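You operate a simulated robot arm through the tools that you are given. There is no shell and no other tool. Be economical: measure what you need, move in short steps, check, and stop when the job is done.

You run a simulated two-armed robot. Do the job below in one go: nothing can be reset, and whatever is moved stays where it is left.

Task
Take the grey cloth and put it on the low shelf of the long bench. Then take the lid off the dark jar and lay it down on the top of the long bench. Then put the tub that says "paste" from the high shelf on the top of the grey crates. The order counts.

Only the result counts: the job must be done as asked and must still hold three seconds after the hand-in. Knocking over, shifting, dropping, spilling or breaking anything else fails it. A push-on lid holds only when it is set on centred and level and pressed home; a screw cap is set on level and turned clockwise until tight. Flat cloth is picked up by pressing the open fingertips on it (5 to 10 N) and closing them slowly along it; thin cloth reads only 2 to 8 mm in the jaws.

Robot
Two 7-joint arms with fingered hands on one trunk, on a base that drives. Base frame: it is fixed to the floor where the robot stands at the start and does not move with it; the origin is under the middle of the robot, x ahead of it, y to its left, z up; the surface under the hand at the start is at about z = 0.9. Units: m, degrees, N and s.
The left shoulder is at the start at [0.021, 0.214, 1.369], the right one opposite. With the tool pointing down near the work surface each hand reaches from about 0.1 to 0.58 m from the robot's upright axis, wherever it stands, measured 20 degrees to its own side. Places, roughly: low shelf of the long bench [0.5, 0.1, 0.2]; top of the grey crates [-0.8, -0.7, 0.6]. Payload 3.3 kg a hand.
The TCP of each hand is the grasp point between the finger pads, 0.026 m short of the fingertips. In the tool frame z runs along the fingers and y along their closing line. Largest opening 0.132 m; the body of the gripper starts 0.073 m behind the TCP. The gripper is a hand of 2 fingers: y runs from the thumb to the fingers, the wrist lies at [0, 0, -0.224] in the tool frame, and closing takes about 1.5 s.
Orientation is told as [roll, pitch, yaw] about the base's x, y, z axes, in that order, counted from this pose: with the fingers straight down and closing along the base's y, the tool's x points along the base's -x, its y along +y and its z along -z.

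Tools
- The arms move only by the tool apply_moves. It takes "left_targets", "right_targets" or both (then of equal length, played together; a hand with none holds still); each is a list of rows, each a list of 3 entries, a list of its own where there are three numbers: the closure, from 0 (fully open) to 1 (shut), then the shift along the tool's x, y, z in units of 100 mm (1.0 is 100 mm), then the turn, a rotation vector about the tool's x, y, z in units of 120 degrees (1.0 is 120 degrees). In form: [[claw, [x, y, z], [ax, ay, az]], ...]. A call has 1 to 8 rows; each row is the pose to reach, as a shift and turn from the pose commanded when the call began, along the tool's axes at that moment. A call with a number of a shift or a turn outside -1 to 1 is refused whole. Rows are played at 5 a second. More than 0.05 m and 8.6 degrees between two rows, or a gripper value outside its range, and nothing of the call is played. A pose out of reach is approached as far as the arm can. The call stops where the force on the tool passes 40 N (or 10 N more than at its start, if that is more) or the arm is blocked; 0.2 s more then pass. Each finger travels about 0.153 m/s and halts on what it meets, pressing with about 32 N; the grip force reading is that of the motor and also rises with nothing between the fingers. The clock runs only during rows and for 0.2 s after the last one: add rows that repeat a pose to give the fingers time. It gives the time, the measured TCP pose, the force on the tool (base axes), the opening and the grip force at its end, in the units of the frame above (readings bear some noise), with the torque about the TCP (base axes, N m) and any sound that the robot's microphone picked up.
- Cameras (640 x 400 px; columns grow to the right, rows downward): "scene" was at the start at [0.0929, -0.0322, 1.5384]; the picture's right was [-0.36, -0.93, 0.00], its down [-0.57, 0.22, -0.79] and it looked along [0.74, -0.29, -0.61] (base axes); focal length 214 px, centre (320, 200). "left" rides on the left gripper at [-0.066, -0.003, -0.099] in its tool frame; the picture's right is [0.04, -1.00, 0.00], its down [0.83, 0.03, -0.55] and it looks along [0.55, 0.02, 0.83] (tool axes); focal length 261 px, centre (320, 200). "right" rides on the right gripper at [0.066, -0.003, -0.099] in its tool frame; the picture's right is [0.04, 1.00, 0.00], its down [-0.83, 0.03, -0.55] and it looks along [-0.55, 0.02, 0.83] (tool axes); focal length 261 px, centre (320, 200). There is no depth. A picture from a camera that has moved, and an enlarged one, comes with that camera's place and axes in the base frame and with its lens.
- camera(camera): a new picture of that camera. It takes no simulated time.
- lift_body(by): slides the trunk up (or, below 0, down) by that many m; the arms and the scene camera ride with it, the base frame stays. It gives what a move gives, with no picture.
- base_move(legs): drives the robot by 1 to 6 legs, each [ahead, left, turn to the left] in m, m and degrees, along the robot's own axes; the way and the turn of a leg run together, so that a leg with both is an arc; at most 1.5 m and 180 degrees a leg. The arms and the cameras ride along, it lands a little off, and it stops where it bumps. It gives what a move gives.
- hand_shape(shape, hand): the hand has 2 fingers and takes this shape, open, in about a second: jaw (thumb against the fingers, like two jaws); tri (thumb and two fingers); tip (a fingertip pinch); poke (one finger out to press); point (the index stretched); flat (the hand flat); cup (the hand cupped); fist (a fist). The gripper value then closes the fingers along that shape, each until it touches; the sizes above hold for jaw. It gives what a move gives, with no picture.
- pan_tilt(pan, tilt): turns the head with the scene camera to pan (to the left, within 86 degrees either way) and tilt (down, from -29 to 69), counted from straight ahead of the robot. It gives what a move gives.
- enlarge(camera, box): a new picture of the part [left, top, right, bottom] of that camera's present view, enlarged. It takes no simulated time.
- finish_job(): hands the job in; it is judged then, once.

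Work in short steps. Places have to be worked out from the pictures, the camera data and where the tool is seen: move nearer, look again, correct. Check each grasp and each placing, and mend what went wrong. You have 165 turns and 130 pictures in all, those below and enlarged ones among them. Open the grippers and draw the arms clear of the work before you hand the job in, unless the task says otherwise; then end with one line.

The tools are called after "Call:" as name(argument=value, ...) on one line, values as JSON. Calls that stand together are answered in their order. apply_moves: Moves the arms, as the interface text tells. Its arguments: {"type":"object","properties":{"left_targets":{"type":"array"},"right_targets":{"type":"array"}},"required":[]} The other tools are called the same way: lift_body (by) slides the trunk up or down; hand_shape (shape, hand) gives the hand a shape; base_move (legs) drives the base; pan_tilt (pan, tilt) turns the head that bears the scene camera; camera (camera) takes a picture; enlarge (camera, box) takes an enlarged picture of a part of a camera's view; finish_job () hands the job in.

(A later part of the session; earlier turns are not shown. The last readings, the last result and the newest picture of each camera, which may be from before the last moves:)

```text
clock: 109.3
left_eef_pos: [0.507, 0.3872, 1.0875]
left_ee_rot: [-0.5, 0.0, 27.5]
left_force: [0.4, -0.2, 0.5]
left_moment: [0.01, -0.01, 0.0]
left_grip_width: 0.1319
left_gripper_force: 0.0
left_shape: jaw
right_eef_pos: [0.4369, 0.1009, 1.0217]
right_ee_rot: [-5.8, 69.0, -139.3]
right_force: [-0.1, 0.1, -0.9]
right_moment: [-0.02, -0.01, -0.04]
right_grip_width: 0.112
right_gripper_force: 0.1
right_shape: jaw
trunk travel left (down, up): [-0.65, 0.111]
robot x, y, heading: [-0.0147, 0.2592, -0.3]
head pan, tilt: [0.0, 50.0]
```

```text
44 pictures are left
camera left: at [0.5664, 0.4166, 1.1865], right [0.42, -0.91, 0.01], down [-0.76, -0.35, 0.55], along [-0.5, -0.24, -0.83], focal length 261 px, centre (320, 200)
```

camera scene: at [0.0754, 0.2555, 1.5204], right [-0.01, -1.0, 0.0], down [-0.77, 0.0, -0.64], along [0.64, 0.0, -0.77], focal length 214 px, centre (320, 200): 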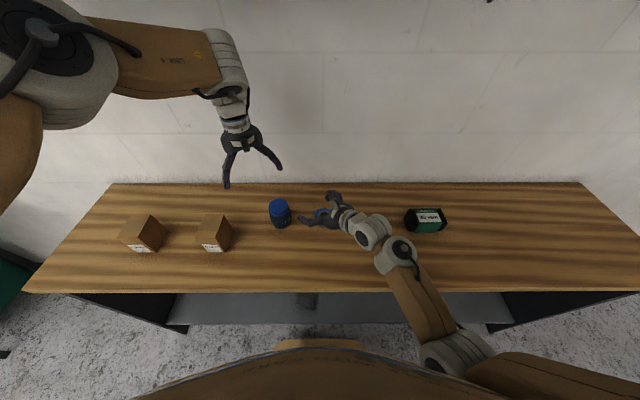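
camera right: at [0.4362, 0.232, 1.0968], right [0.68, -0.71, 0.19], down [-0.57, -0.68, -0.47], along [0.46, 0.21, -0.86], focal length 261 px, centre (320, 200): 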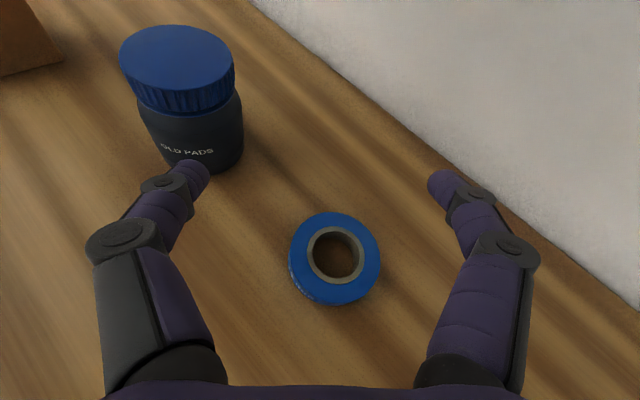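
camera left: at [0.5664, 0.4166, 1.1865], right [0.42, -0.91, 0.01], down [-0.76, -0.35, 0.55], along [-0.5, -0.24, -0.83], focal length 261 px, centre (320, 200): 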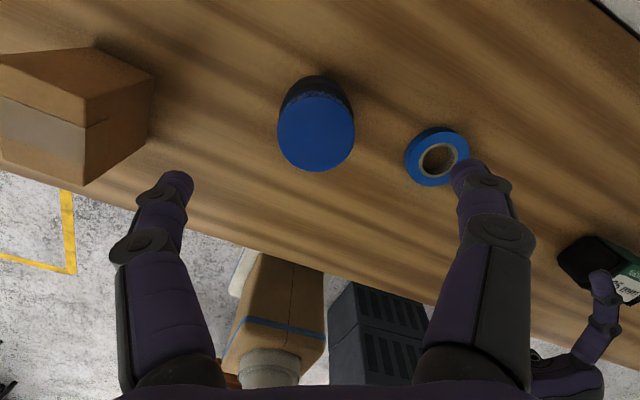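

The lid is at (0.500, 0.388). I lower onto it and grip.

Call:
apply_moves(left_targets=[[0, [0.058, 0.04, 0.4], [0, 0, 0]], [0, [0.058, 0.04, 0.8], [0, 0, 0]], [0, [0.058, 0.04, 1.0], [0, 0, 0]], [0.35, [0.058, 0.04, 1.0], [0, 0, 0]], [0.5, [0.058, 0.04, 1.0], [0, 0, 0]], [1, [0.058, 0.04, 1.0], [0, 0, 0]], [1, [0.058, 0.04, 1.0], [0, 0, 0]], [1, [0.058, 0.04, 1.0], [0, 0, 0]]])

Call:
apply_moves(left_targets=[[1, [0, 0, -0.1], [0, 0, 0]], [1, [0, 0, -0.3], [0, 0, 0]], [1, [0, 0, -0.5], [0, 0, 0]]])

Call:
enlarge(camera="scene", box=[210, 130, 370, 230])

```text
clock: 111.1
left_eef_pos: [0.4993, 0.389, 0.9878]
left_ee_rot: [-0.5, 0.2, 27.5]
left_force: [0.2, -0.3, 0.0]
left_moment: [-0.02, 0.0, 0.0]
left_grip_width: 0.0519
left_gripper_force: 32.4
left_shape: jaw
right_eef_pos: [0.4376, 0.1009, 1.022]
right_ee_rot: [-5.6, 69.0, -139.2]
right_force: [-0.3, -0.8, -0.2]
right_moment: [-0.01, 0.0, -0.02]
right_grip_width: 0.1117
right_gripper_force: 0.0
right_shape: jaw
trunk travel left (down, up): [-0.65, 0.111]
robot x, y, heading: [-0.0109, 0.257, -0.3]
head pan, tilt: [0.0, 50.0]
```

```text
clock: 111.9
left_eef_pos: [0.4998, 0.3889, 1.0358]
left_ee_rot: [-0.4, 0.0, 27.6]
left_force: [0.0, 0.1, -1.1]
left_moment: [0.0, 0.02, 0.0]
left_grip_width: 0.052
left_gripper_force: 31.7
left_shape: jaw
right_eef_pos: [0.4368, 0.1011, 1.0217]
right_ee_rot: [-5.6, 69.0, -139.2]
right_force: [0.3, 0.6, -0.1]
right_moment: [0.03, 0.01, 0.0]
right_grip_width: 0.1121
right_gripper_force: 0.1
right_shape: jaw
trunk travel left (down, up): [-0.65, 0.111]
robot x, y, heading: [-0.0097, 0.2578, -0.5]
head pan, tilt: [0.0, 50.0]
```

```text
4.00 times, centred on (290, 180) of scene
camera zoom: at [0.075, 0.2556, 1.5204], right [-0.01, -1.0, 0.0], down [-0.77, 0.0, -0.64], along [0.64, 0.0, -0.77], focal length 858 px, centre (440, 280)
```

zoom: 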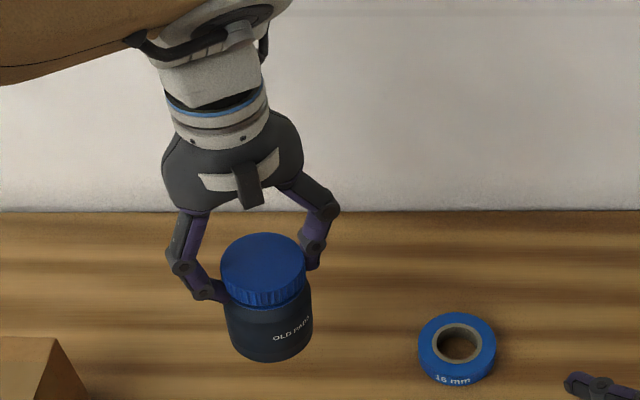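

The jar came up with the lid, confirming a screw cap, and it's light. I carry it to (0.40, 0.27).

Call:
apply_moves(left_targets=[[1, [0.24, -0.1, 0], [0, 0, 0]], [1, [0.48, -0.2, 0], [0, 0, 0]], [1, [0.72, -0.3, 0], [0, 0, 0]]])

Call:
apply_moves(left_targets=[[1, [0.24, -0.1, 0], [0, 0, 0]], [1, [0.48, -0.2, 0], [0, 0, 0]], [1, [0.72, -0.3, 0], [0, 0, 0]]])

Call:
camera(camera="scene")

```text
clock: 112.7
left_eef_pos: [0.4491, 0.3293, 1.037]
left_ee_rot: [-0.4, -0.1, 27.4]
left_force: [0.0, 0.6, -1.1]
left_moment: [0.0, 0.0, 0.0]
left_grip_width: 0.0519
left_gripper_force: 32.1
left_shape: jaw
right_eef_pos: [0.4363, 0.1, 1.0218]
right_ee_rot: [-5.7, 69.0, -139.0]
right_force: [-0.7, 0.5, 0.1]
right_moment: [-0.01, 0.01, 0.02]
right_grip_width: 0.112
right_gripper_force: 0.1
right_shape: jaw
trunk travel left (down, up): [-0.65, 0.111]
robot x, y, heading: [-0.0137, 0.2538, -0.6]
head pan, tilt: [0.0, 50.0]
```

```text
clock: 113.5
left_eef_pos: [0.399, 0.2682, 1.0379]
left_ee_rot: [-0.6, -0.1, 27.5]
left_force: [-0.1, -0.5, -1.2]
left_moment: [0.01, 0.03, -0.02]
left_grip_width: 0.0518
left_gripper_force: 32.3
left_shape: jaw
right_eef_pos: [0.4381, 0.1015, 1.0228]
right_ee_rot: [-5.7, 69.0, -139.2]
right_force: [-0.8, 0.9, -0.1]
right_moment: [-0.05, -0.03, 0.02]
right_grip_width: 0.1121
right_gripper_force: 0.0
right_shape: jaw
trunk travel left (down, up): [-0.65, 0.111]
robot x, y, heading: [-0.0162, 0.2585, -0.4]
head pan, tilt: [0.0, 50.0]
```

```text
42 pictures are left
camera scene: at [0.0746, 0.2547, 1.5204], right [-0.01, -1.0, 0.0], down [-0.77, 0.01, -0.64], along [0.64, 0.0, -0.77], focal length 214 px, centre (320, 200)
```

scene: 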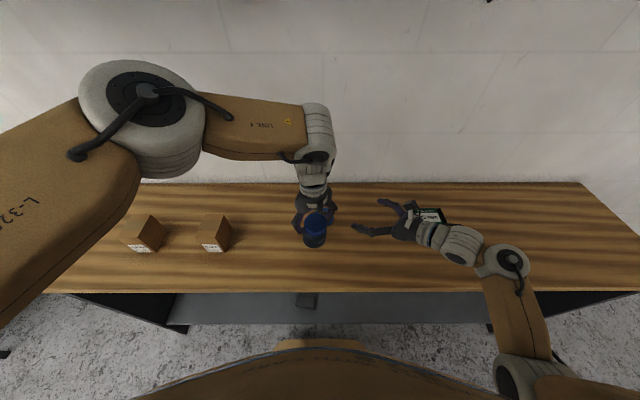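

Instead of setting it down, I bring the right hand to the jar in the air, where there's no table to hit. First to a point 0.1 m short.

Call:
apply_moves(right_targets=[[0.1, [-0.035, -0.38, 0.055], [0, 0, 0]], [0.05, [-0.07, -0.76, 0.11], [0, 0, 0]]])

Call:
apply_moves(right_targets=[[0, [-0.035, -0.38, 0.055], [0, 0, 0]], [0, [-0.07, -0.76, 0.11], [0, 0, 0]]])

Call:
camera(camera="right")

```text
clock: 114.1
left_eef_pos: [0.3996, 0.2694, 1.0375]
left_ee_rot: [-0.5, 0.0, 27.6]
left_force: [0.9, -0.2, -1.4]
left_moment: [-0.03, -0.01, 0.01]
left_grip_width: 0.0517
left_gripper_force: 32.1
left_shape: jaw
right_eef_pos: [0.391, 0.1559, 1.0159]
right_ee_rot: [-5.5, 69.1, -139.0]
right_force: [-0.4, 0.6, 0.6]
right_moment: [-0.01, -0.01, -0.01]
right_grip_width: 0.1251
right_gripper_force: 0.1
right_shape: jaw
trunk travel left (down, up): [-0.65, 0.111]
robot x, y, heading: [-0.0164, 0.2608, -0.4]
head pan, tilt: [0.0, 50.0]
```

```text
clock: 114.7
left_eef_pos: [0.3994, 0.2691, 1.0372]
left_ee_rot: [-0.5, 0.0, 27.4]
left_force: [-0.2, -0.1, -2.2]
left_moment: [-0.03, 0.02, -0.01]
left_grip_width: 0.0515
left_gripper_force: 32.2
left_shape: jaw
right_eef_pos: [0.3398, 0.2149, 1.0074]
right_ee_rot: [-5.5, 69.1, -139.0]
right_force: [0.9, -0.4, -0.3]
right_moment: [0.03, -0.01, 0.02]
right_grip_width: 0.1317
right_gripper_force: 0.1
right_shape: jaw
trunk travel left (down, up): [-0.65, 0.111]
robot x, y, heading: [-0.0122, 0.2565, -0.2]
head pan, tilt: [0.0, 50.0]
```

```text
41 pictures are left
camera right: at [0.2929, 0.163, 1.1038], right [0.73, -0.68, 0.0], down [-0.55, -0.6, -0.58], along [0.4, 0.42, -0.81], focal length 261 px, centre (320, 200)
```

right: 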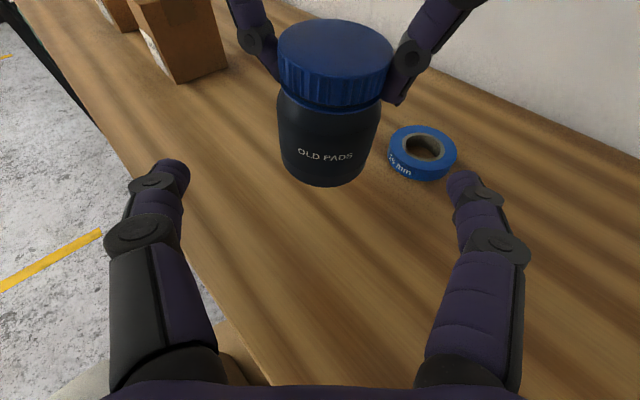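

The jar is nicely between the open fingers' paths. I advance 0.1 m along the tool axis.

Call:
apply_moves(right_targets=[[0, [0, 0.03, 0.3], [0, 0, 0]], [0, [0, 0.06, 0.6], [0, 0, 0]], [0, [0, 0.066, 0.85], [0, 0, 0]], [0, [0, 0.066, 1.0], [0, 0, 0]]])

Call:
camera(camera="right")

Call:
enlarge(camera="scene", box=[240, 160, 440, 285])

```text
clock: 115.7
left_eef_pos: [0.3997, 0.2697, 1.0376]
left_ee_rot: [-0.5, -0.1, 27.5]
left_force: [-0.5, 0.2, -1.6]
left_moment: [0.0, -0.01, 0.02]
left_grip_width: 0.0517
left_gripper_force: 32.1
left_shape: jaw
right_eef_pos: [0.4102, 0.2815, 0.9676]
right_ee_rot: [-5.6, 69.0, -139.1]
right_force: [0.1, -0.2, -0.1]
right_moment: [0.0, 0.0, 0.04]
right_grip_width: 0.1318
right_gripper_force: 0.1
right_shape: jaw
trunk travel left (down, up): [-0.65, 0.111]
robot x, y, heading: [-0.0168, 0.2564, -0.5]
head pan, tilt: [0.0, 50.0]
```

```text
40 pictures are left
camera right: at [0.3638, 0.2304, 1.0645], right [0.73, -0.68, 0.0], down [-0.55, -0.6, -0.58], along [0.4, 0.42, -0.81], focal length 261 px, centre (320, 200)
```

right: 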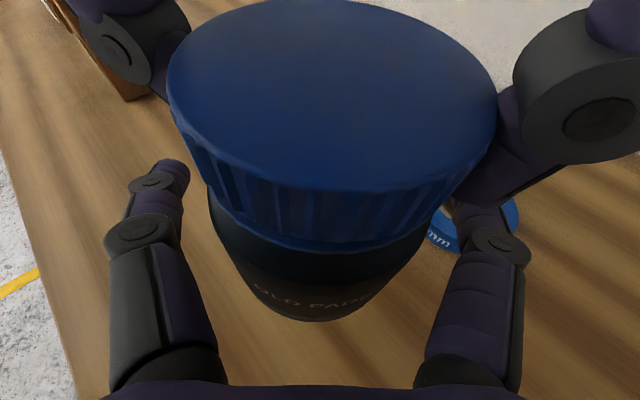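

```text
3.20 times, centred on (340, 222) of scene
camera zoom: at [0.0753, 0.2556, 1.5204], right [-0.01, -1.0, 0.0], down [-0.77, 0.0, -0.64], along [0.64, 0.0, -0.77], focal length 686 px, centre (256, 128)
```

zoom: 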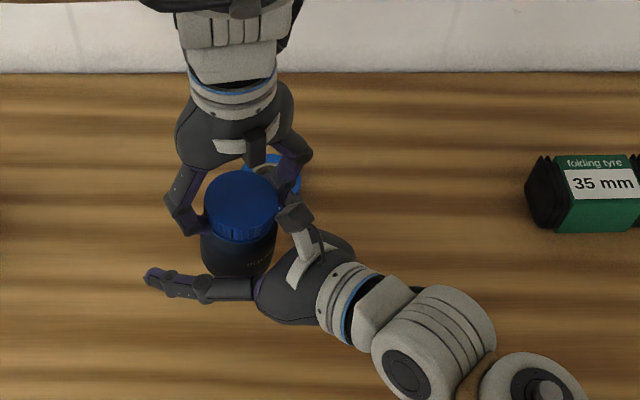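

Good alignment. I close the right hand on the jar body.

Call:
apply_moves(right_targets=[[0.2, [0, 0.02, 0.06], [0, 0, 0]], [0.35, [0, 0.02, 0.06], [0, 0, 0]], [0.5, [0, 0.02, 0.06], [0, 0, 0]], [0.7, [0, 0.02, 0.06], [0, 0, 0]], [1, [0, 0.02, 0.06], [0, 0, 0]], [1, [0, 0.02, 0.06], [0, 0, 0]], [1, [0, 0.02, 0.06], [0, 0, 0]]])

Call:
camera(camera="right")

```text
clock: 117.3
left_eef_pos: [0.4002, 0.2689, 1.0391]
left_ee_rot: [-0.5, -0.1, 27.5]
left_force: [1.4, -3.6, 1.9]
left_moment: [-0.18, -0.05, 0.01]
left_grip_width: 0.0516
left_gripper_force: 31.9
left_shape: jaw
right_eef_pos: [0.4151, 0.2837, 0.9658]
right_ee_rot: [-5.7, 68.9, -139.0]
right_force: [-1.6, 4.2, -1.6]
right_moment: [-0.09, -0.09, -0.1]
right_grip_width: 0.0299
right_gripper_force: 32.0
right_shape: jaw
trunk travel left (down, up): [-0.65, 0.111]
robot x, y, heading: [-0.0136, 0.2546, -0.3]
head pan, tilt: [0.0, 50.0]
```

```text
38 pictures are left
camera right: at [0.3678, 0.2331, 1.0626], right [0.73, -0.68, 0.0], down [-0.55, -0.6, -0.58], along [0.4, 0.42, -0.81], focal length 261 px, centre (320, 200)
```

right: 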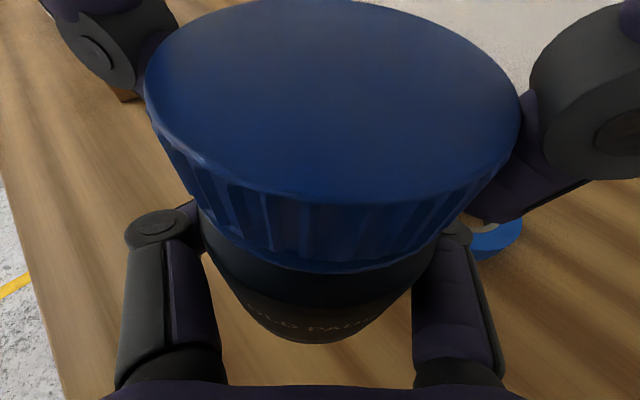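

Both hands hold: the right on the body, the left on the lid. I turn the lid 32° counter-clockwise.

Call:
apply_moves(left_targets=[[1, [0, 0, 0], [0, 0, -0.066]], [1, [0, 0, 0], [0, 0, -0.132]], [1, [0, 0, -0.01], [0, 0, -0.198]], [1, [0, 0, -0.01], [0, 0, -0.264]]])

Call:
camera(camera="right")

```text
clock: 118.3
left_eef_pos: [0.3988, 0.2693, 1.0375]
left_ee_rot: [-0.3, 0.1, 59.4]
left_force: [-4.1, 6.4, 5.0]
left_moment: [0.26, 0.15, -0.39]
left_grip_width: 0.0504
left_gripper_force: 31.7
left_shape: jaw
right_eef_pos: [0.416, 0.2835, 0.9663]
right_ee_rot: [-5.5, 69.0, -139.1]
right_force: [3.4, -6.4, -3.9]
right_moment: [0.27, 0.0, 0.55]
right_grip_width: 0.0247
right_gripper_force: 32.2
right_shape: jaw
trunk travel left (down, up): [-0.65, 0.111]
robot x, y, heading: [-0.0139, 0.2578, -0.3]
head pan, tilt: [0.0, 50.0]
```

```text
37 pictures are left
camera right: at [0.3686, 0.232, 1.0627], right [0.73, -0.68, 0.0], down [-0.56, -0.6, -0.58], along [0.4, 0.42, -0.81], focal length 261 px, centre (320, 200)
```

right: 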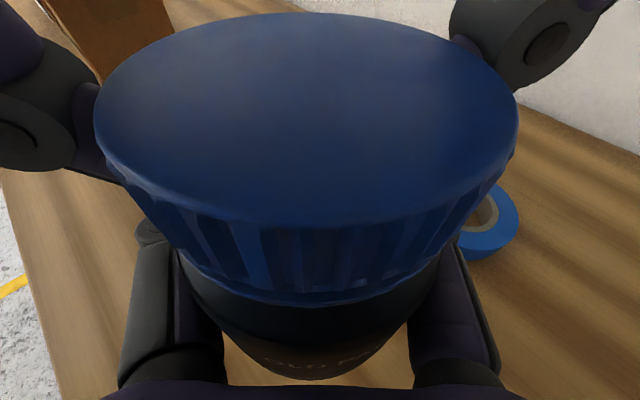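

The jar's label hardly moved while the lid turned, with about 0.5 N m — the cap is giving. I open the left fingers a little, turn back for a new stroke.

Call:
apply_moves(left_targets=[[0.25, [0, 0, 0], [0, 0, 0]], [0.25, [0, 0, 0], [0, 0, 0.07]], [0.25, [0, 0, 0], [0, 0, 0.14]], [0.25, [0, 0, 0], [0, 0, 0.21]], [0.25, [0, 0, 0], [0, 0, 0.28]], [0.25, [0, 0, 0], [0, 0, 0.35]], [0.25, [0, 0, 0], [0, 0, 0.42]]])

Call:
camera(camera="right")

```text
clock: 119.9
left_eef_pos: [0.4, 0.2684, 1.0381]
left_ee_rot: [-0.3, 0.0, 8.7]
left_force: [0.1, 0.0, -0.2]
left_moment: [-0.02, 0.02, 0.0]
left_grip_width: 0.0987
left_gripper_force: 0.0
left_shape: jaw
right_eef_pos: [0.4143, 0.2839, 0.9669]
right_ee_rot: [-5.6, 69.0, -139.1]
right_force: [0.3, 0.4, -1.5]
right_moment: [0.08, -0.07, -0.02]
right_grip_width: 0.0243
right_gripper_force: 31.9
right_shape: jaw
trunk travel left (down, up): [-0.65, 0.111]
robot x, y, heading: [-0.0124, 0.2548, -0.4]
head pan, tilt: [0.0, 50.0]
```

```text
36 pictures are left
camera right: at [0.368, 0.2328, 1.0628], right [0.73, -0.68, 0.0], down [-0.55, -0.6, -0.58], along [0.4, 0.42, -0.81], focal length 261 px, centre (320, 200)
```

right: 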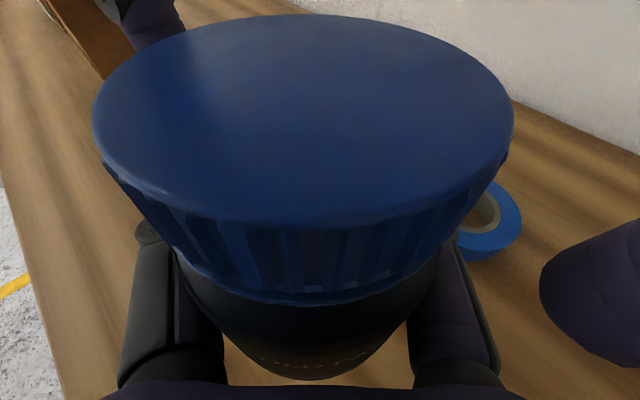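

The jar sits firmly in the right hand. Next stroke: close and turn 42°.

Call:
apply_moves(left_targets=[[0.6, [0, 0, 0], [0, 0, 0]], [1, [0, 0, 0], [0, 0, 0]], [1, [0, 0, 0], [0, 0, 0]], [1, [0, 0, 0], [0, 0, -0.07]], [1, [0, 0, 0], [0, 0, -0.14]], [1, [0, 0, -0.01], [0, 0, -0.21]], [1, [0, 0, -0.01], [0, 0, -0.28]], [1, [0, 0, -0.02], [0, 0, -0.35]]])

Call:
apply_moves(left_targets=[[1, [0, 0, 0], [0, 0, -0.05]], [1, [0, 0, 0], [0, 0, -0.1]], [0.25, [0, 0, 0], [0, 0, -0.1]], [0.25, [0, 0, 0], [0, 0, -0.04]], [0.25, [0, 0, 0], [0, 0, 0.03]], [0.25, [0, 0, 0], [0, 0, 0.1]], [0.25, [0, 0, 0], [0, 0, 0.17]], [0.25, [0, 0, 0], [0, 0, 0.24]]])

Call:
camera(camera="right")

```text
clock: 121.7
left_eef_pos: [0.4005, 0.2719, 1.0396]
left_ee_rot: [-0.2, 0.0, 51.2]
left_force: [4.8, 15.8, -13.7]
left_moment: [0.68, 0.3, -0.3]
left_grip_width: 0.0445
left_gripper_force: 32.0
left_shape: jaw
right_eef_pos: [0.4159, 0.2831, 0.967]
right_ee_rot: [-5.4, 69.1, -139.1]
right_force: [-5.5, -16.5, 13.5]
right_moment: [0.4, -0.46, 0.49]
right_grip_width: 0.0243
right_gripper_force: 32.0
right_shape: jaw
trunk travel left (down, up): [-0.65, 0.111]
robot x, y, heading: [-0.0126, 0.2549, -0.7]
head pan, tilt: [0.0, 50.0]
```

```text
clock: 123.5
left_eef_pos: [0.3981, 0.2686, 1.0391]
left_ee_rot: [-0.5, 0.0, 21.8]
left_force: [-0.2, 0.1, -0.2]
left_moment: [-0.03, 0.02, 0.01]
left_grip_width: 0.0988
left_gripper_force: 0.1
left_shape: jaw
right_eef_pos: [0.4144, 0.2847, 0.9664]
right_ee_rot: [-5.6, 68.9, -139.0]
right_force: [-0.1, -0.3, -2.5]
right_moment: [0.01, -0.06, 0.02]
right_grip_width: 0.0243
right_gripper_force: 32.1
right_shape: jaw
trunk travel left (down, up): [-0.65, 0.111]
robot x, y, heading: [-0.015, 0.2539, -0.6]
head pan, tilt: [0.0, 50.0]
```

```text
35 pictures are left
camera right: at [0.368, 0.2329, 1.0628], right [0.73, -0.68, 0.0], down [-0.55, -0.6, -0.58], along [0.4, 0.42, -0.81], focal length 261 px, centre (320, 200)
```

right: 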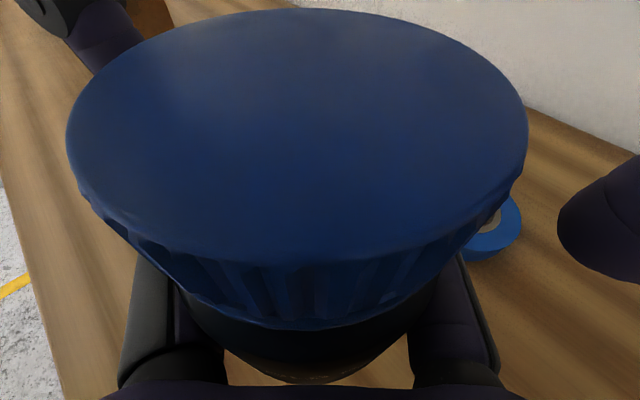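

The lid now sits closer to the right palm, at about (0.386, 0.256), top z≈1.038. I re-centre the left hand on it and check.

Call:
apply_moves(left_targets=[[0.25, [0.08, -0.03, -0.08], [0, 0, 0.03]], [0.25, [0.166, -0.063, -0.08], [0, 0, 0.06]], [0.25, [0.166, -0.063, -0.08], [0, 0, 0.11]]])

Call:
camera(camera="left")

Call:
enlarge(camera="scene", box=[260, 170, 388, 250])

```text
clock: 124.3
left_eef_pos: [0.3851, 0.2574, 1.0492]
left_ee_rot: [-0.4, -0.1, 8.8]
left_force: [0.4, -0.7, 0.2]
left_moment: [-0.02, 0.03, 0.0]
left_grip_width: 0.0987
left_gripper_force: 0.1
left_shape: jaw
right_eef_pos: [0.4147, 0.2844, 0.9655]
right_ee_rot: [-5.6, 69.0, -139.1]
right_force: [-0.3, 0.3, -2.6]
right_moment: [0.08, -0.06, 0.01]
right_grip_width: 0.0244
right_gripper_force: 32.1
right_shape: jaw
trunk travel left (down, up): [-0.65, 0.111]
robot x, y, heading: [-0.0144, 0.2555, -0.3]
head pan, tilt: [0.0, 50.0]
```

```text
34 pictures are left
camera left: at [0.451, 0.2657, 1.1483], right [0.11, -0.99, 0.01], down [-0.83, -0.09, 0.55], along [-0.55, -0.07, -0.83], focal length 261 px, centre (320, 200)
```

left: 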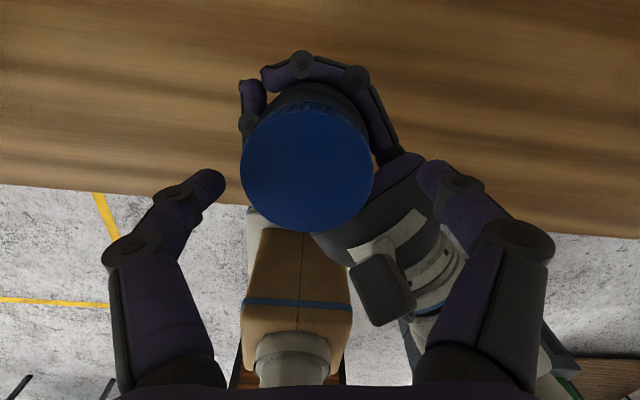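

```text
5.00 times, centred on (324, 210) of scene
camera zoom: at [0.0751, 0.2557, 1.5204], right [-0.01, -1.0, 0.0], down [-0.77, 0.0, -0.64], along [0.64, 0.0, -0.77], focal length 1072 px, centre (300, 150)
```

zoom: 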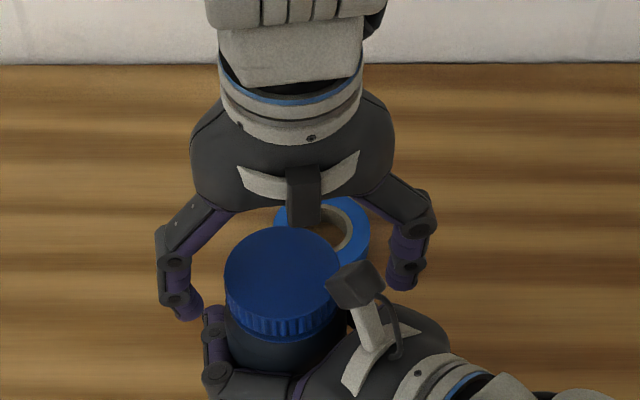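

From two views the lid centre is (0.395, 0.265), top ≈1.03. I correct by a centimetre, close, and make the next stroke.

Call:
apply_moves(left_targets=[[0.25, [-0.11, 0.054, 0.07], [0, 0, 0]], [0.6, [-0.11, 0.054, 0.07], [0, 0, 0]], [1, [-0.11, 0.054, 0.07], [0, 0, 0]], [1, [-0.11, 0.054, 0.07], [0, 0, 0]], [1, [-0.11, 0.054, 0.07], [0, 0, -0.07]], [1, [-0.11, 0.054, 0.07], [0, 0, -0.14]], [1, [-0.11, 0.054, 0.07], [0, 0, -0.21]], [1, [-0.11, 0.054, 0.07], [0, 0, -0.28]]])

Call:
camera(camera="left")

```text
clock: 126.1
left_eef_pos: [0.3955, 0.2645, 1.0416]
left_ee_rot: [-0.2, 0.1, 42.5]
left_force: [-1.9, 3.6, -9.5]
left_moment: [0.07, 0.0, -0.13]
left_grip_width: 0.0503
left_gripper_force: 31.3
left_shape: jaw
right_eef_pos: [0.4157, 0.283, 0.9669]
right_ee_rot: [-5.7, 69.0, -139.1]
right_force: [2.0, -4.1, 10.0]
right_moment: [-0.02, 0.31, 0.24]
right_grip_width: 0.0246
right_gripper_force: 32.2
right_shape: jaw
trunk travel left (down, up): [-0.65, 0.111]
robot x, y, heading: [-0.0165, 0.2565, -0.5]
head pan, tilt: [0.0, 50.0]
```

```text
32 pictures are left
camera left: at [0.4458, 0.3077, 1.1404], right [0.65, -0.76, 0.01], down [-0.64, -0.53, 0.55], along [-0.42, -0.36, -0.83], focal length 261 px, centre (320, 200)
```

left: 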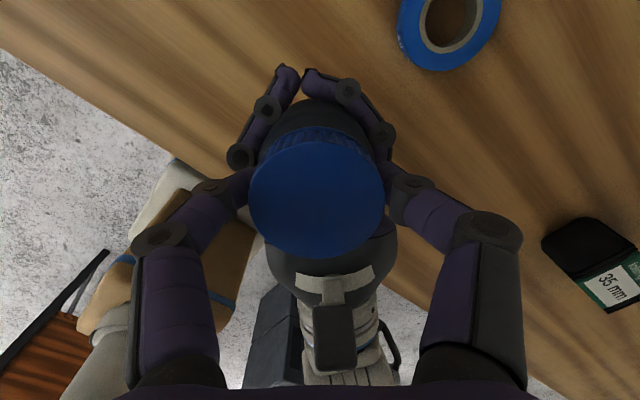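

The grip is centred and the torque has dropped to 0.13 N m with the lid being drawn upward. I go on with the stroke, then regrip.

Call:
apply_moves(left_targets=[[1, [0, 0, -0.02], [0, 0, -0.07]], [1, [0, 0, -0.02], [0, 0, -0.14]], [0.25, [0, 0, -0.02], [0, 0, -0.14]], [0.25, [0, 0, -0.02], [0, 0, -0.07]], [0.25, [0, 0, -0.02], [0, 0, 0]], [0.25, [0, 0, -0.02], [0, 0, 0.07]], [0.25, [0, 0, -0.02], [0, 0, 0.14]], [0.25, [0, 0, -0.02], [0, 0, 0.21]]])

Call:
apply_moves(left_targets=[[0.25, [0, 0, 0], [0, 0, 0.07]], [0.6, [0, 0, 0], [0, 0, 0.07]], [1, [0, 0, 0], [0, 0, 0.07]], [1, [0, 0, 0], [0, 0, 0.07]], [1, [0, 0, -0.01], [0, 0, 0]], [1, [0, 0, -0.02], [0, 0, -0.07]], [1, [0, 0, -0.03], [0, 0, -0.14]], [1, [0, 0, -0.03], [0, 0, -0.21]]])

Call:
enlarge(camera="scene", box=[260, 170, 388, 250])

```text
clock: 127.9
left_eef_pos: [0.3956, 0.2645, 1.0433]
left_ee_rot: [-0.5, -0.1, 17.0]
left_force: [0.7, 0.1, -1.2]
left_moment: [-0.01, -0.02, 0.03]
left_grip_width: 0.0989
left_gripper_force: 0.1
left_shape: jaw
right_eef_pos: [0.4143, 0.2838, 0.9667]
right_ee_rot: [-5.6, 69.0, -139.1]
right_force: [0.6, -0.3, -2.1]
right_moment: [0.03, -0.02, 0.01]
right_grip_width: 0.0243
right_gripper_force: 32.1
right_shape: jaw
trunk travel left (down, up): [-0.65, 0.111]
robot x, y, heading: [-0.0134, 0.2564, -0.6]
head pan, tilt: [0.0, 50.0]
```

```text
clock: 129.7
left_eef_pos: [0.3965, 0.2648, 1.0467]
left_ee_rot: [-0.2, 0.2, 42.5]
left_force: [-1.4, 3.8, -30.4]
left_moment: [0.11, -0.02, -0.04]
left_grip_width: 0.051
left_gripper_force: 32.2
left_shape: jaw
right_eef_pos: [0.4153, 0.2858, 0.9691]
right_ee_rot: [-5.6, 69.3, -139.0]
right_force: [1.7, -4.0, 29.5]
right_moment: [-0.32, 0.61, 0.16]
right_grip_width: 0.0243
right_gripper_force: 32.2
right_shape: jaw
trunk travel left (down, up): [-0.65, 0.111]
robot x, y, heading: [-0.0114, 0.2583, -0.3]
head pan, tilt: [0.0, 50.0]
```

```text
5.00 times, centred on (324, 210) of scene
camera zoom: at [0.0752, 0.2556, 1.5204], right [-0.01, -1.0, 0.0], down [-0.77, 0.0, -0.64], along [0.64, 0.0, -0.77], focal length 1072 px, centre (300, 150)
```

zoom: 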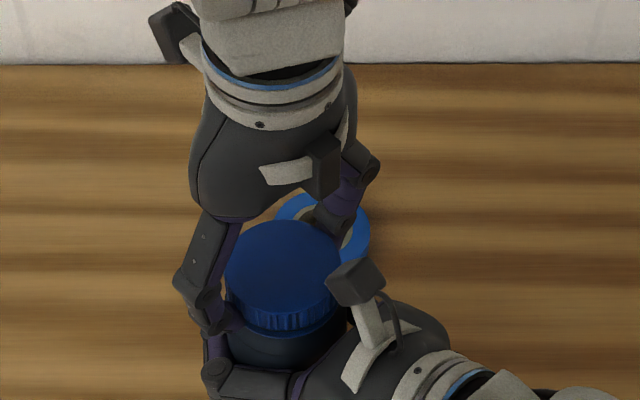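

The torque is now tiny but I'm pulling up with 30 N. I ease down and continue the strokes without pulling.

Call:
apply_moves(left_targets=[[1, [0, 0, 0.03], [0, 0, -0.07]], [1, [0, 0, 0.03], [0, 0, -0.14]], [1, [0, 0, 0.03], [0, 0, -0.17]], [0.25, [0, 0, 0.03], [0, 0, -0.17]], [0.25, [0, 0, 0.02], [0, 0, -0.1]], [0.25, [0, 0, 0.02], [0, 0, -0.03]], [0.25, [0, 0, 0.02], [0, 0, 0.04]], [0.25, [0, 0, 0.02], [0, 0, 0.11]]])

Call:
apply_moves(left_targets=[[0.25, [0, 0, 0], [0, 0, 0.07]], [0.25, [0, 0, 0], [0, 0, 0.14]], [0.6, [0, 0, 0], [0, 0, 0.17]], [1, [0, 0, 0], [0, 0, 0.17]], [1, [0, 0, 0], [0, 0, 0.17]], [1, [0, 0, 0], [0, 0, 0.1]], [1, [0, 0, 0], [0, 0, 0.03]], [1, [0, 0, 0], [0, 0, -0.04]]])

Call:
apply_moves(left_targets=[[1, [0, 0, 0], [0, 0, -0.07]], [1, [0, 0, 0], [0, 0, -0.14]], [1, [0, 0, 0], [0, 0, -0.21]], [1, [0, 0, 0], [0, 0, -0.26]]])

Call:
camera(camera="right")

```text
clock: 131.5
left_eef_pos: [0.3974, 0.2637, 1.0439]
left_ee_rot: [-0.5, 0.0, 29.0]
left_force: [0.4, 1.4, -0.7]
left_moment: [0.01, 0.01, -0.01]
left_grip_width: 0.0988
left_gripper_force: 0.1
left_shape: jaw
right_eef_pos: [0.4151, 0.285, 0.966]
right_ee_rot: [-5.6, 69.0, -139.1]
right_force: [-1.0, 0.0, -1.8]
right_moment: [0.03, -0.04, 0.04]
right_grip_width: 0.0243
right_gripper_force: 32.2
right_shape: jaw
trunk travel left (down, up): [-0.65, 0.111]
robot x, y, heading: [-0.0181, 0.2581, -0.2]
head pan, tilt: [0.0, 50.0]
```

```text
clock: 133.3
left_eef_pos: [0.3979, 0.2645, 1.0434]
left_ee_rot: [-0.4, -0.1, 34.2]
left_force: [6.9, 5.2, -19.3]
left_moment: [0.07, -0.12, -1.33]
left_grip_width: 0.0495
left_gripper_force: 32.1
left_shape: jaw
right_eef_pos: [0.4153, 0.2845, 0.9679]
right_ee_rot: [-5.4, 69.2, -138.7]
right_force: [-6.7, -5.9, 17.5]
right_moment: [0.1, -0.17, 1.3]
right_grip_width: 0.0245
right_gripper_force: 31.8
right_shape: jaw
trunk travel left (down, up): [-0.65, 0.111]
robot x, y, heading: [-0.0138, 0.2603, -0.3]
head pan, tilt: [0.0, 50.0]
```

```text
clock: 134.2
left_eef_pos: [0.3995, 0.2723, 1.0426]
left_ee_rot: [-0.2, -1.0, 60.0]
left_force: [9.9, 15.0, -9.6]
left_moment: [0.35, -0.11, -0.5]
left_grip_width: 0.0392
left_gripper_force: 31.8
left_shape: jaw
right_eef_pos: [0.4164, 0.2798, 0.9649]
right_ee_rot: [-5.7, 68.8, -139.6]
right_force: [-9.9, -16.0, 9.7]
right_moment: [0.79, -0.5, 0.61]
right_grip_width: 0.0251
right_gripper_force: 31.9
right_shape: jaw
trunk travel left (down, up): [-0.65, 0.111]
robot x, y, heading: [-0.0163, 0.2578, -0.6]
head pan, tilt: [0.0, 50.0]
stopped in row 4 (left hand): the force on the tool passed its limit at 41 N (the readings are from after the stop); the commanded pose is now the measured one
```

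```text
30 pictures are left
camera right: at [0.3696, 0.2294, 1.0617], right [0.72, -0.69, 0.0], down [-0.56, -0.59, -0.58], along [0.4, 0.42, -0.82], focal length 261 px, centre (320, 200)
```

right: 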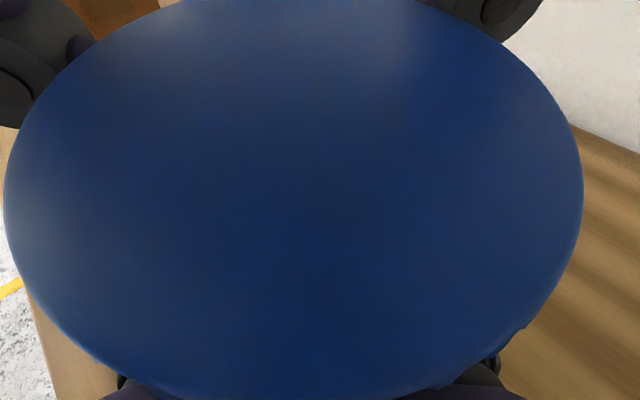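

That stroke met 1.3 N m and the lid slipped sideways in the fingers. I look at how jar and lid sit now.

Call:
camera(camera="left")

Call:
enlarge(camera="scene", box=[260, 170, 388, 250])

```text
29 pictures are left
camera left: at [0.4343, 0.3272, 1.143], right [0.84, -0.54, 0.0], down [-0.45, -0.71, 0.54], along [-0.29, -0.46, -0.84], focal length 261 px, centre (320, 200)
```

left: 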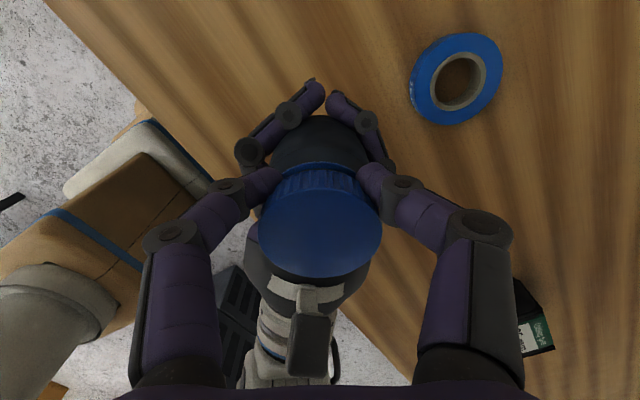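

```text
5.00 times, centred on (324, 210) of scene
camera zoom: at [0.0753, 0.2557, 1.5204], right [-0.01, -1.0, 0.0], down [-0.77, 0.0, -0.64], along [0.64, 0.0, -0.77], focal length 1072 px, centre (300, 150)
```

zoom: 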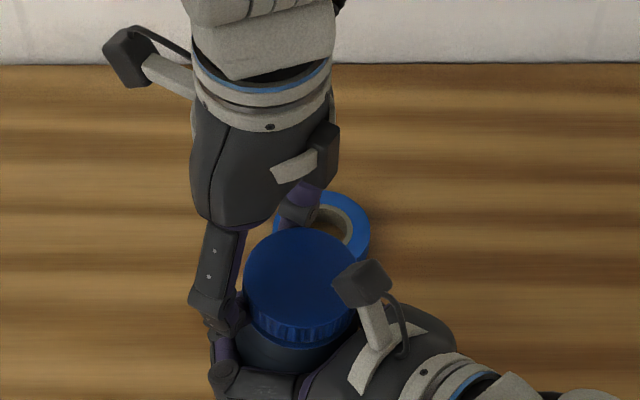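

Left and right fingers were probably touching at that height. I open, re-centre over the lid slightly higher, and look again.

Call:
apply_moves(left_targets=[[0.25, [0, 0, 0], [0, 0, 0]], [0.2, [0, 0, -0.06], [0, 0, 0.06]], [0.2, [0, 0, -0.06], [0, 0, 0.12]], [0.2, [0, 0, -0.06], [0, 0, 0.18]], [0.2, [0, 0, -0.06], [0, 0, 0.25]], [0.2, [0, 0, -0.06], [0, 0, 0.32]], [0.2, [0, 0, -0.06], [0, 0, 0.39]]])

Call:
camera(camera="left")

Call:
camera(camera="right")

```text
clock: 135.8
left_eef_pos: [0.3978, 0.269, 1.0497]
left_ee_rot: [0.3, -0.5, 12.7]
left_force: [-0.1, -0.6, 0.2]
left_moment: [-0.01, -0.02, 0.0]
left_grip_width: 0.1052
left_gripper_force: 0.1
left_shape: jaw
right_eef_pos: [0.4158, 0.2803, 0.9647]
right_ee_rot: [-5.7, 68.6, -139.6]
right_force: [1.1, -0.4, -1.3]
right_moment: [0.04, -0.03, -0.03]
right_grip_width: 0.0246
right_gripper_force: 31.6
right_shape: jaw
trunk travel left (down, up): [-0.65, 0.111]
robot x, y, heading: [-0.0157, 0.2558, -0.4]
head pan, tilt: [0.0, 50.0]
```

```text
27 pictures are left
camera left: at [0.462, 0.281, 1.1496], right [0.18, -0.98, 0.0], down [-0.82, -0.15, 0.55], along [-0.54, -0.1, -0.84], focal length 261 px, centre (320, 200)
```

left: 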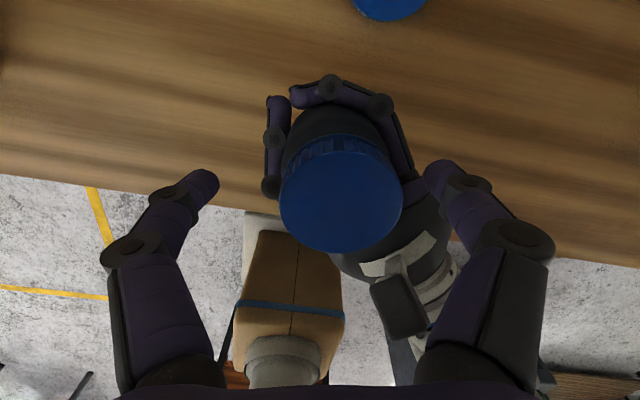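

```text
26 pictures are left
camera right: at [0.3691, 0.2301, 1.0611], right [0.73, -0.69, 0.0], down [-0.56, -0.59, -0.58], along [0.4, 0.42, -0.82], focal length 261 px, centre (320, 200)
```

right: 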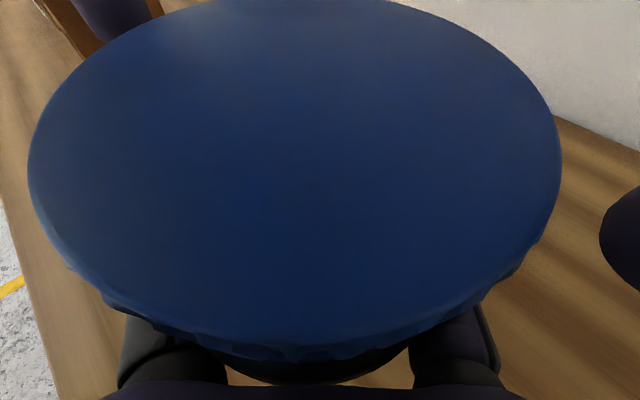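

The lid is at (0.392, 0.256), top ≈1.036. I centre on it, close, and turn again while watching torque.

Call:
apply_moves(left_targets=[[0.2, [0.09, -0.114, 0.05], [0, 0, 0]], [0.6, [0.09, -0.114, 0.05], [0, 0, 0]], [1, [0.09, -0.114, 0.05], [0, 0, 0]], [1, [0.09, -0.114, 0.05], [0, 0, 0]], [1, [0.09, -0.114, 0.05], [0, 0, -0.06]], [1, [0.09, -0.114, 0.05], [0, 0, -0.12]], [1, [0.09, -0.114, 0.05], [0, 0, -0.18]], [1, [0.09, -0.114, 0.05], [0, 0, -0.24]]])

Call:
camera(camera="right")

```text
clock: 137.6
left_eef_pos: [0.3937, 0.2582, 1.0438]
left_ee_rot: [0.0, -0.8, 41.9]
left_force: [11.0, 14.0, -0.3]
left_moment: [0.35, -0.12, -1.82]
left_grip_width: 0.053
left_gripper_force: 32.1
left_shape: jaw
right_eef_pos: [0.4151, 0.2808, 0.9631]
right_ee_rot: [-5.7, 68.6, -139.5]
right_force: [-11.9, -14.7, 0.1]
right_moment: [0.84, -0.78, 1.87]
right_grip_width: 0.025
right_gripper_force: 31.9
right_shape: jaw
trunk travel left (down, up): [-0.65, 0.111]
robot x, y, heading: [-0.0156, 0.2531, -0.6]
head pan, tilt: [0.0, 50.0]
```

```text
25 pictures are left
camera right: at [0.3687, 0.2297, 1.0604], right [0.73, -0.69, 0.0], down [-0.56, -0.59, -0.58], along [0.4, 0.42, -0.82], focal length 261 px, centre (320, 200)
```

right: 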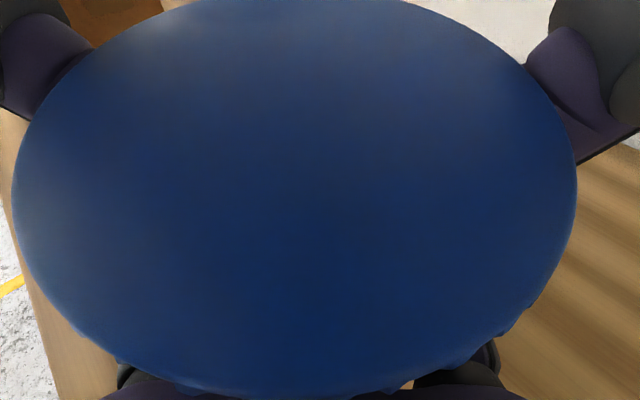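

The grip is solid now with 1.8 N m on the lid. I keep turning to see whether it gives.

Call:
apply_moves(left_targets=[[1, [0, 0, 0], [0, 0, -0.05]], [1, [0, 0, 0], [0, 0, -0.1]], [1, [0, 0, 0], [0, 0, -0.15]], [1, [0, 0, 0], [0, 0, -0.2]]])

Call:
camera(camera="right")

Call:
enlarge(camera="scene", box=[260, 170, 388, 250])

```text
clock: 138.6
left_eef_pos: [0.3924, 0.258, 1.0439]
left_ee_rot: [-0.2, -0.9, 65.8]
left_force: [12.8, 30.6, 8.1]
left_moment: [0.55, -0.2, -2.28]
left_grip_width: 0.0522
left_gripper_force: 32.0
left_shape: jaw
right_eef_pos: [0.4159, 0.2796, 0.9624]
right_ee_rot: [-5.7, 68.5, -139.7]
right_force: [-11.8, -31.5, -8.1]
right_moment: [2.14, -0.95, 2.79]
right_grip_width: 0.0256
right_gripper_force: 32.1
right_shape: jaw
trunk travel left (down, up): [-0.65, 0.111]
robot x, y, heading: [-0.0134, 0.2533, -0.5]
head pan, tilt: [0.0, 50.0]
```

```text
24 pictures are left
camera right: at [0.3693, 0.2292, 1.0603], right [0.72, -0.69, 0.0], down [-0.56, -0.59, -0.57], along [0.4, 0.42, -0.82], focal length 261 px, centre (320, 200)
```

right: 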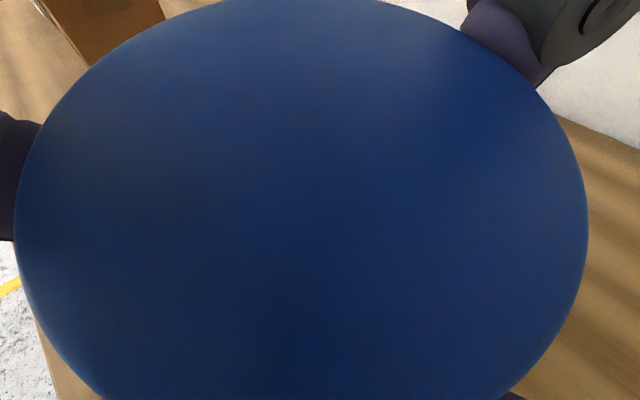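

```text
5.00 times, centred on (324, 210) of scene
camera zoom: at [0.0751, 0.2555, 1.5204], right [-0.01, -1.0, 0.0], down [-0.77, 0.0, -0.64], along [0.64, 0.0, -0.77], focal length 1072 px, centre (300, 150)
```

zoom: 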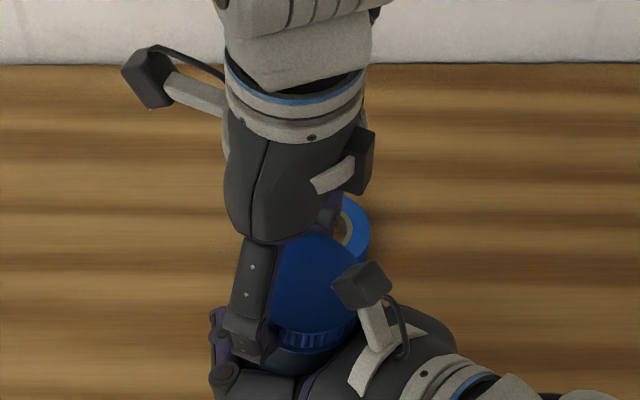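

The sideways 30 N shows the left finger is pushing against the right finger beyond ~35°. I regrip 8 mm higher on the lid to clear it, and stroke again.

Call:
apply_moves(left_targets=[[0.25, [0, 0, 0], [0, 0, 0]], [0.2, [0, 0, -0.08], [0, 0, 0.065]], [0.2, [0, 0, -0.08], [0, 0, 0.13]], [0.2, [0, 0, -0.08], [0, 0, 0.2]], [0.2, [0, 0, -0.08], [0, 0, 0.27]], [0.2, [0, 0, -0.08], [0, 0, 0.34]], [0.2, [0, 0, -0.08], [0, 0, 0.41]], [0.2, [0, 0, -0.08], [0, 0, 0.47]]])

Call:
camera(camera="left")

```text
clock: 140.4
left_eef_pos: [0.392, 0.2568, 1.0511]
left_ee_rot: [0.2, -0.6, 9.1]
left_force: [-0.7, 0.1, -0.6]
left_moment: [0.01, -0.02, 0.0]
left_grip_width: 0.1051
left_gripper_force: 0.0
left_shape: jaw
right_eef_pos: [0.4161, 0.2809, 0.9641]
right_ee_rot: [-5.7, 68.7, -139.6]
right_force: [-0.2, 0.3, -1.8]
right_moment: [0.08, -0.02, 0.03]
right_grip_width: 0.0259
right_gripper_force: 32.3
right_shape: jaw
trunk travel left (down, up): [-0.65, 0.111]
robot x, y, heading: [-0.0106, 0.2553, -0.2]
head pan, tilt: [0.0, 50.0]
```

```text
22 pictures are left
camera left: at [0.4566, 0.2645, 1.1517], right [0.12, -0.99, 0.0], down [-0.83, -0.1, 0.55], along [-0.54, -0.06, -0.84], focal length 261 px, centre (320, 200)
```

left: 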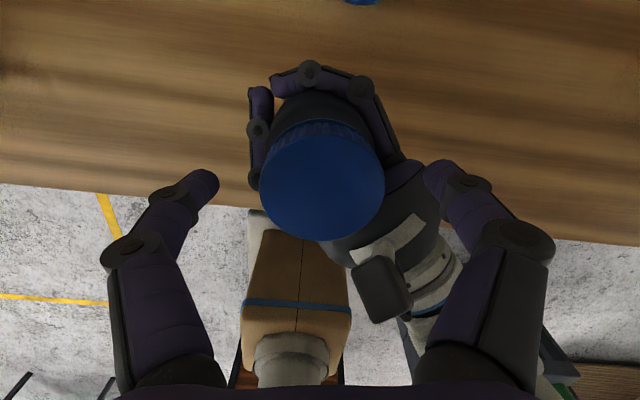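

The hand is centred on the lid. I close and stroke from 9° up.

Call:
apply_moves(left_targets=[[0.6, [0, 0, 0], [0, 0, 0]], [1, [0, 0, 0], [0, 0, 0]], [1, [0, 0, 0], [0, 0, 0]], [1, [0, 0, 0], [0, 0, -0.065]], [1, [0, 0, 0], [0, 0, -0.13]], [1, [0, 0, 0], [0, 0, -0.195]]])

Call:
apply_moves(left_targets=[[1, [0, 0, 0], [0, 0, -0.065]], [1, [0, 0, 0], [0, 0, -0.13]], [1, [0, 0, 0], [0, 0, -0.195]]])

```text
clock: 141.8
left_eef_pos: [0.3934, 0.2574, 1.0511]
left_ee_rot: [0.0, -0.7, 32.9]
left_force: [10.1, 7.5, -0.1]
left_moment: [0.28, -0.1, -1.19]
left_grip_width: 0.052
left_gripper_force: 32.5
left_shape: jaw
right_eef_pos: [0.4155, 0.2806, 0.9629]
right_ee_rot: [-5.7, 68.7, -139.5]
right_force: [-8.9, -8.2, -0.2]
right_moment: [0.43, -0.7, 1.18]
right_grip_width: 0.0261
right_gripper_force: 32.1
right_shape: jaw
trunk travel left (down, up): [-0.65, 0.111]
robot x, y, heading: [-0.0125, 0.2604, -0.5]
head pan, tilt: [0.0, 50.0]
```

```text
clock: 142.6
left_eef_pos: [0.397, 0.2641, 1.0503]
left_ee_rot: [-0.2, -1.9, 55.4]
left_force: [11.7, 16.6, -3.0]
left_moment: [0.32, -0.22, -0.27]
left_grip_width: 0.0439
left_gripper_force: 32.4
left_shape: jaw
right_eef_pos: [0.4152, 0.2771, 0.962]
right_ee_rot: [-5.6, 68.4, -140.0]
right_force: [-11.5, -16.8, 2.8]
right_moment: [1.23, -0.75, 0.45]
right_grip_width: 0.026
right_gripper_force: 31.5
right_shape: jaw
trunk travel left (down, up): [-0.65, 0.111]
robot x, y, heading: [-0.0155, 0.2592, -0.2]
head pan, tilt: [0.0, 50.0]
stopped in row 3 (left hand): the force on the tool passed its limit at 41 N (the readings are from after the stop); the commanded pose is now the measured one
```

The lid resists with ~1.2 N m, then slips. I take a close look for any gap between lid and jar before going on.

Call:
apply_moves(left_targets=[[0.25, [0, 0, 0], [0, 0, 0]], [0.15, [0, 0, 0], [0, 0, 0.065]], [0.15, [0, 0, 0], [0, 0, 0.13]], [0.15, [0, 0, 0], [0, 0, 0.2]], [0.15, [0, 0, 0], [0, 0, 0.27]], [0.15, [0, 0, 0], [0, 0, 0.34]], [0.15, [0, 0, 0], [0, 0, 0.4]]])

Call:
enlarge(camera="scene", box=[290, 205, 354, 245])

Call:
camera(camera="right")

```text
clock: 144.2
left_eef_pos: [0.3939, 0.2605, 1.0517]
left_ee_rot: [0.9, -0.9, 7.1]
left_force: [-0.2, 0.2, -0.3]
left_moment: [0.03, 0.01, 0.0]
left_grip_width: 0.1121
left_gripper_force: 0.0
left_shape: jaw
right_eef_pos: [0.4157, 0.2789, 0.9628]
right_ee_rot: [-5.7, 68.5, -139.9]
right_force: [-0.5, -0.5, -2.0]
right_moment: [0.01, -0.01, -0.02]
right_grip_width: 0.0262
right_gripper_force: 32.0
right_shape: jaw
trunk travel left (down, up): [-0.65, 0.111]
robot x, y, heading: [-0.0151, 0.2601, -0.4]
head pan, tilt: [0.0, 50.0]
```

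```text
10.00 times, centred on (322, 225) of scene
camera zoom: at [0.0751, 0.2555, 1.5204], right [-0.01, -1.0, 0.0], down [-0.77, 0.0, -0.64], along [0.64, 0.0, -0.77], focal length 2145 px, centre (300, -50)
```

zoom: 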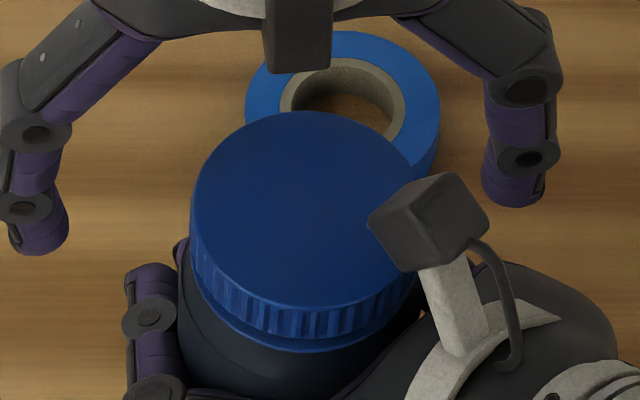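

```text
20 pictures are left
camera right: at [0.3693, 0.2281, 1.0595], right [0.72, -0.69, 0.0], down [-0.57, -0.59, -0.57], along [0.4, 0.41, -0.82], focal length 261 px, centre (320, 200)
```

right: 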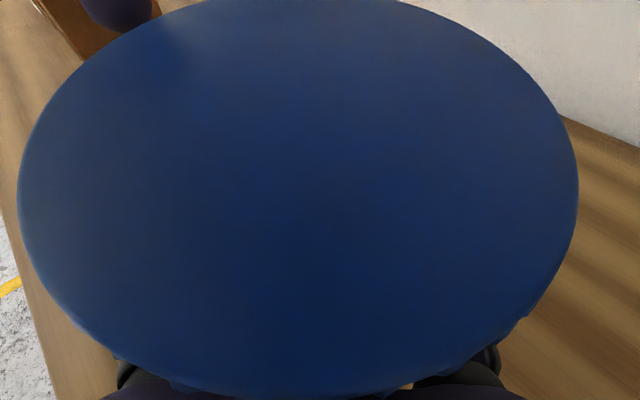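

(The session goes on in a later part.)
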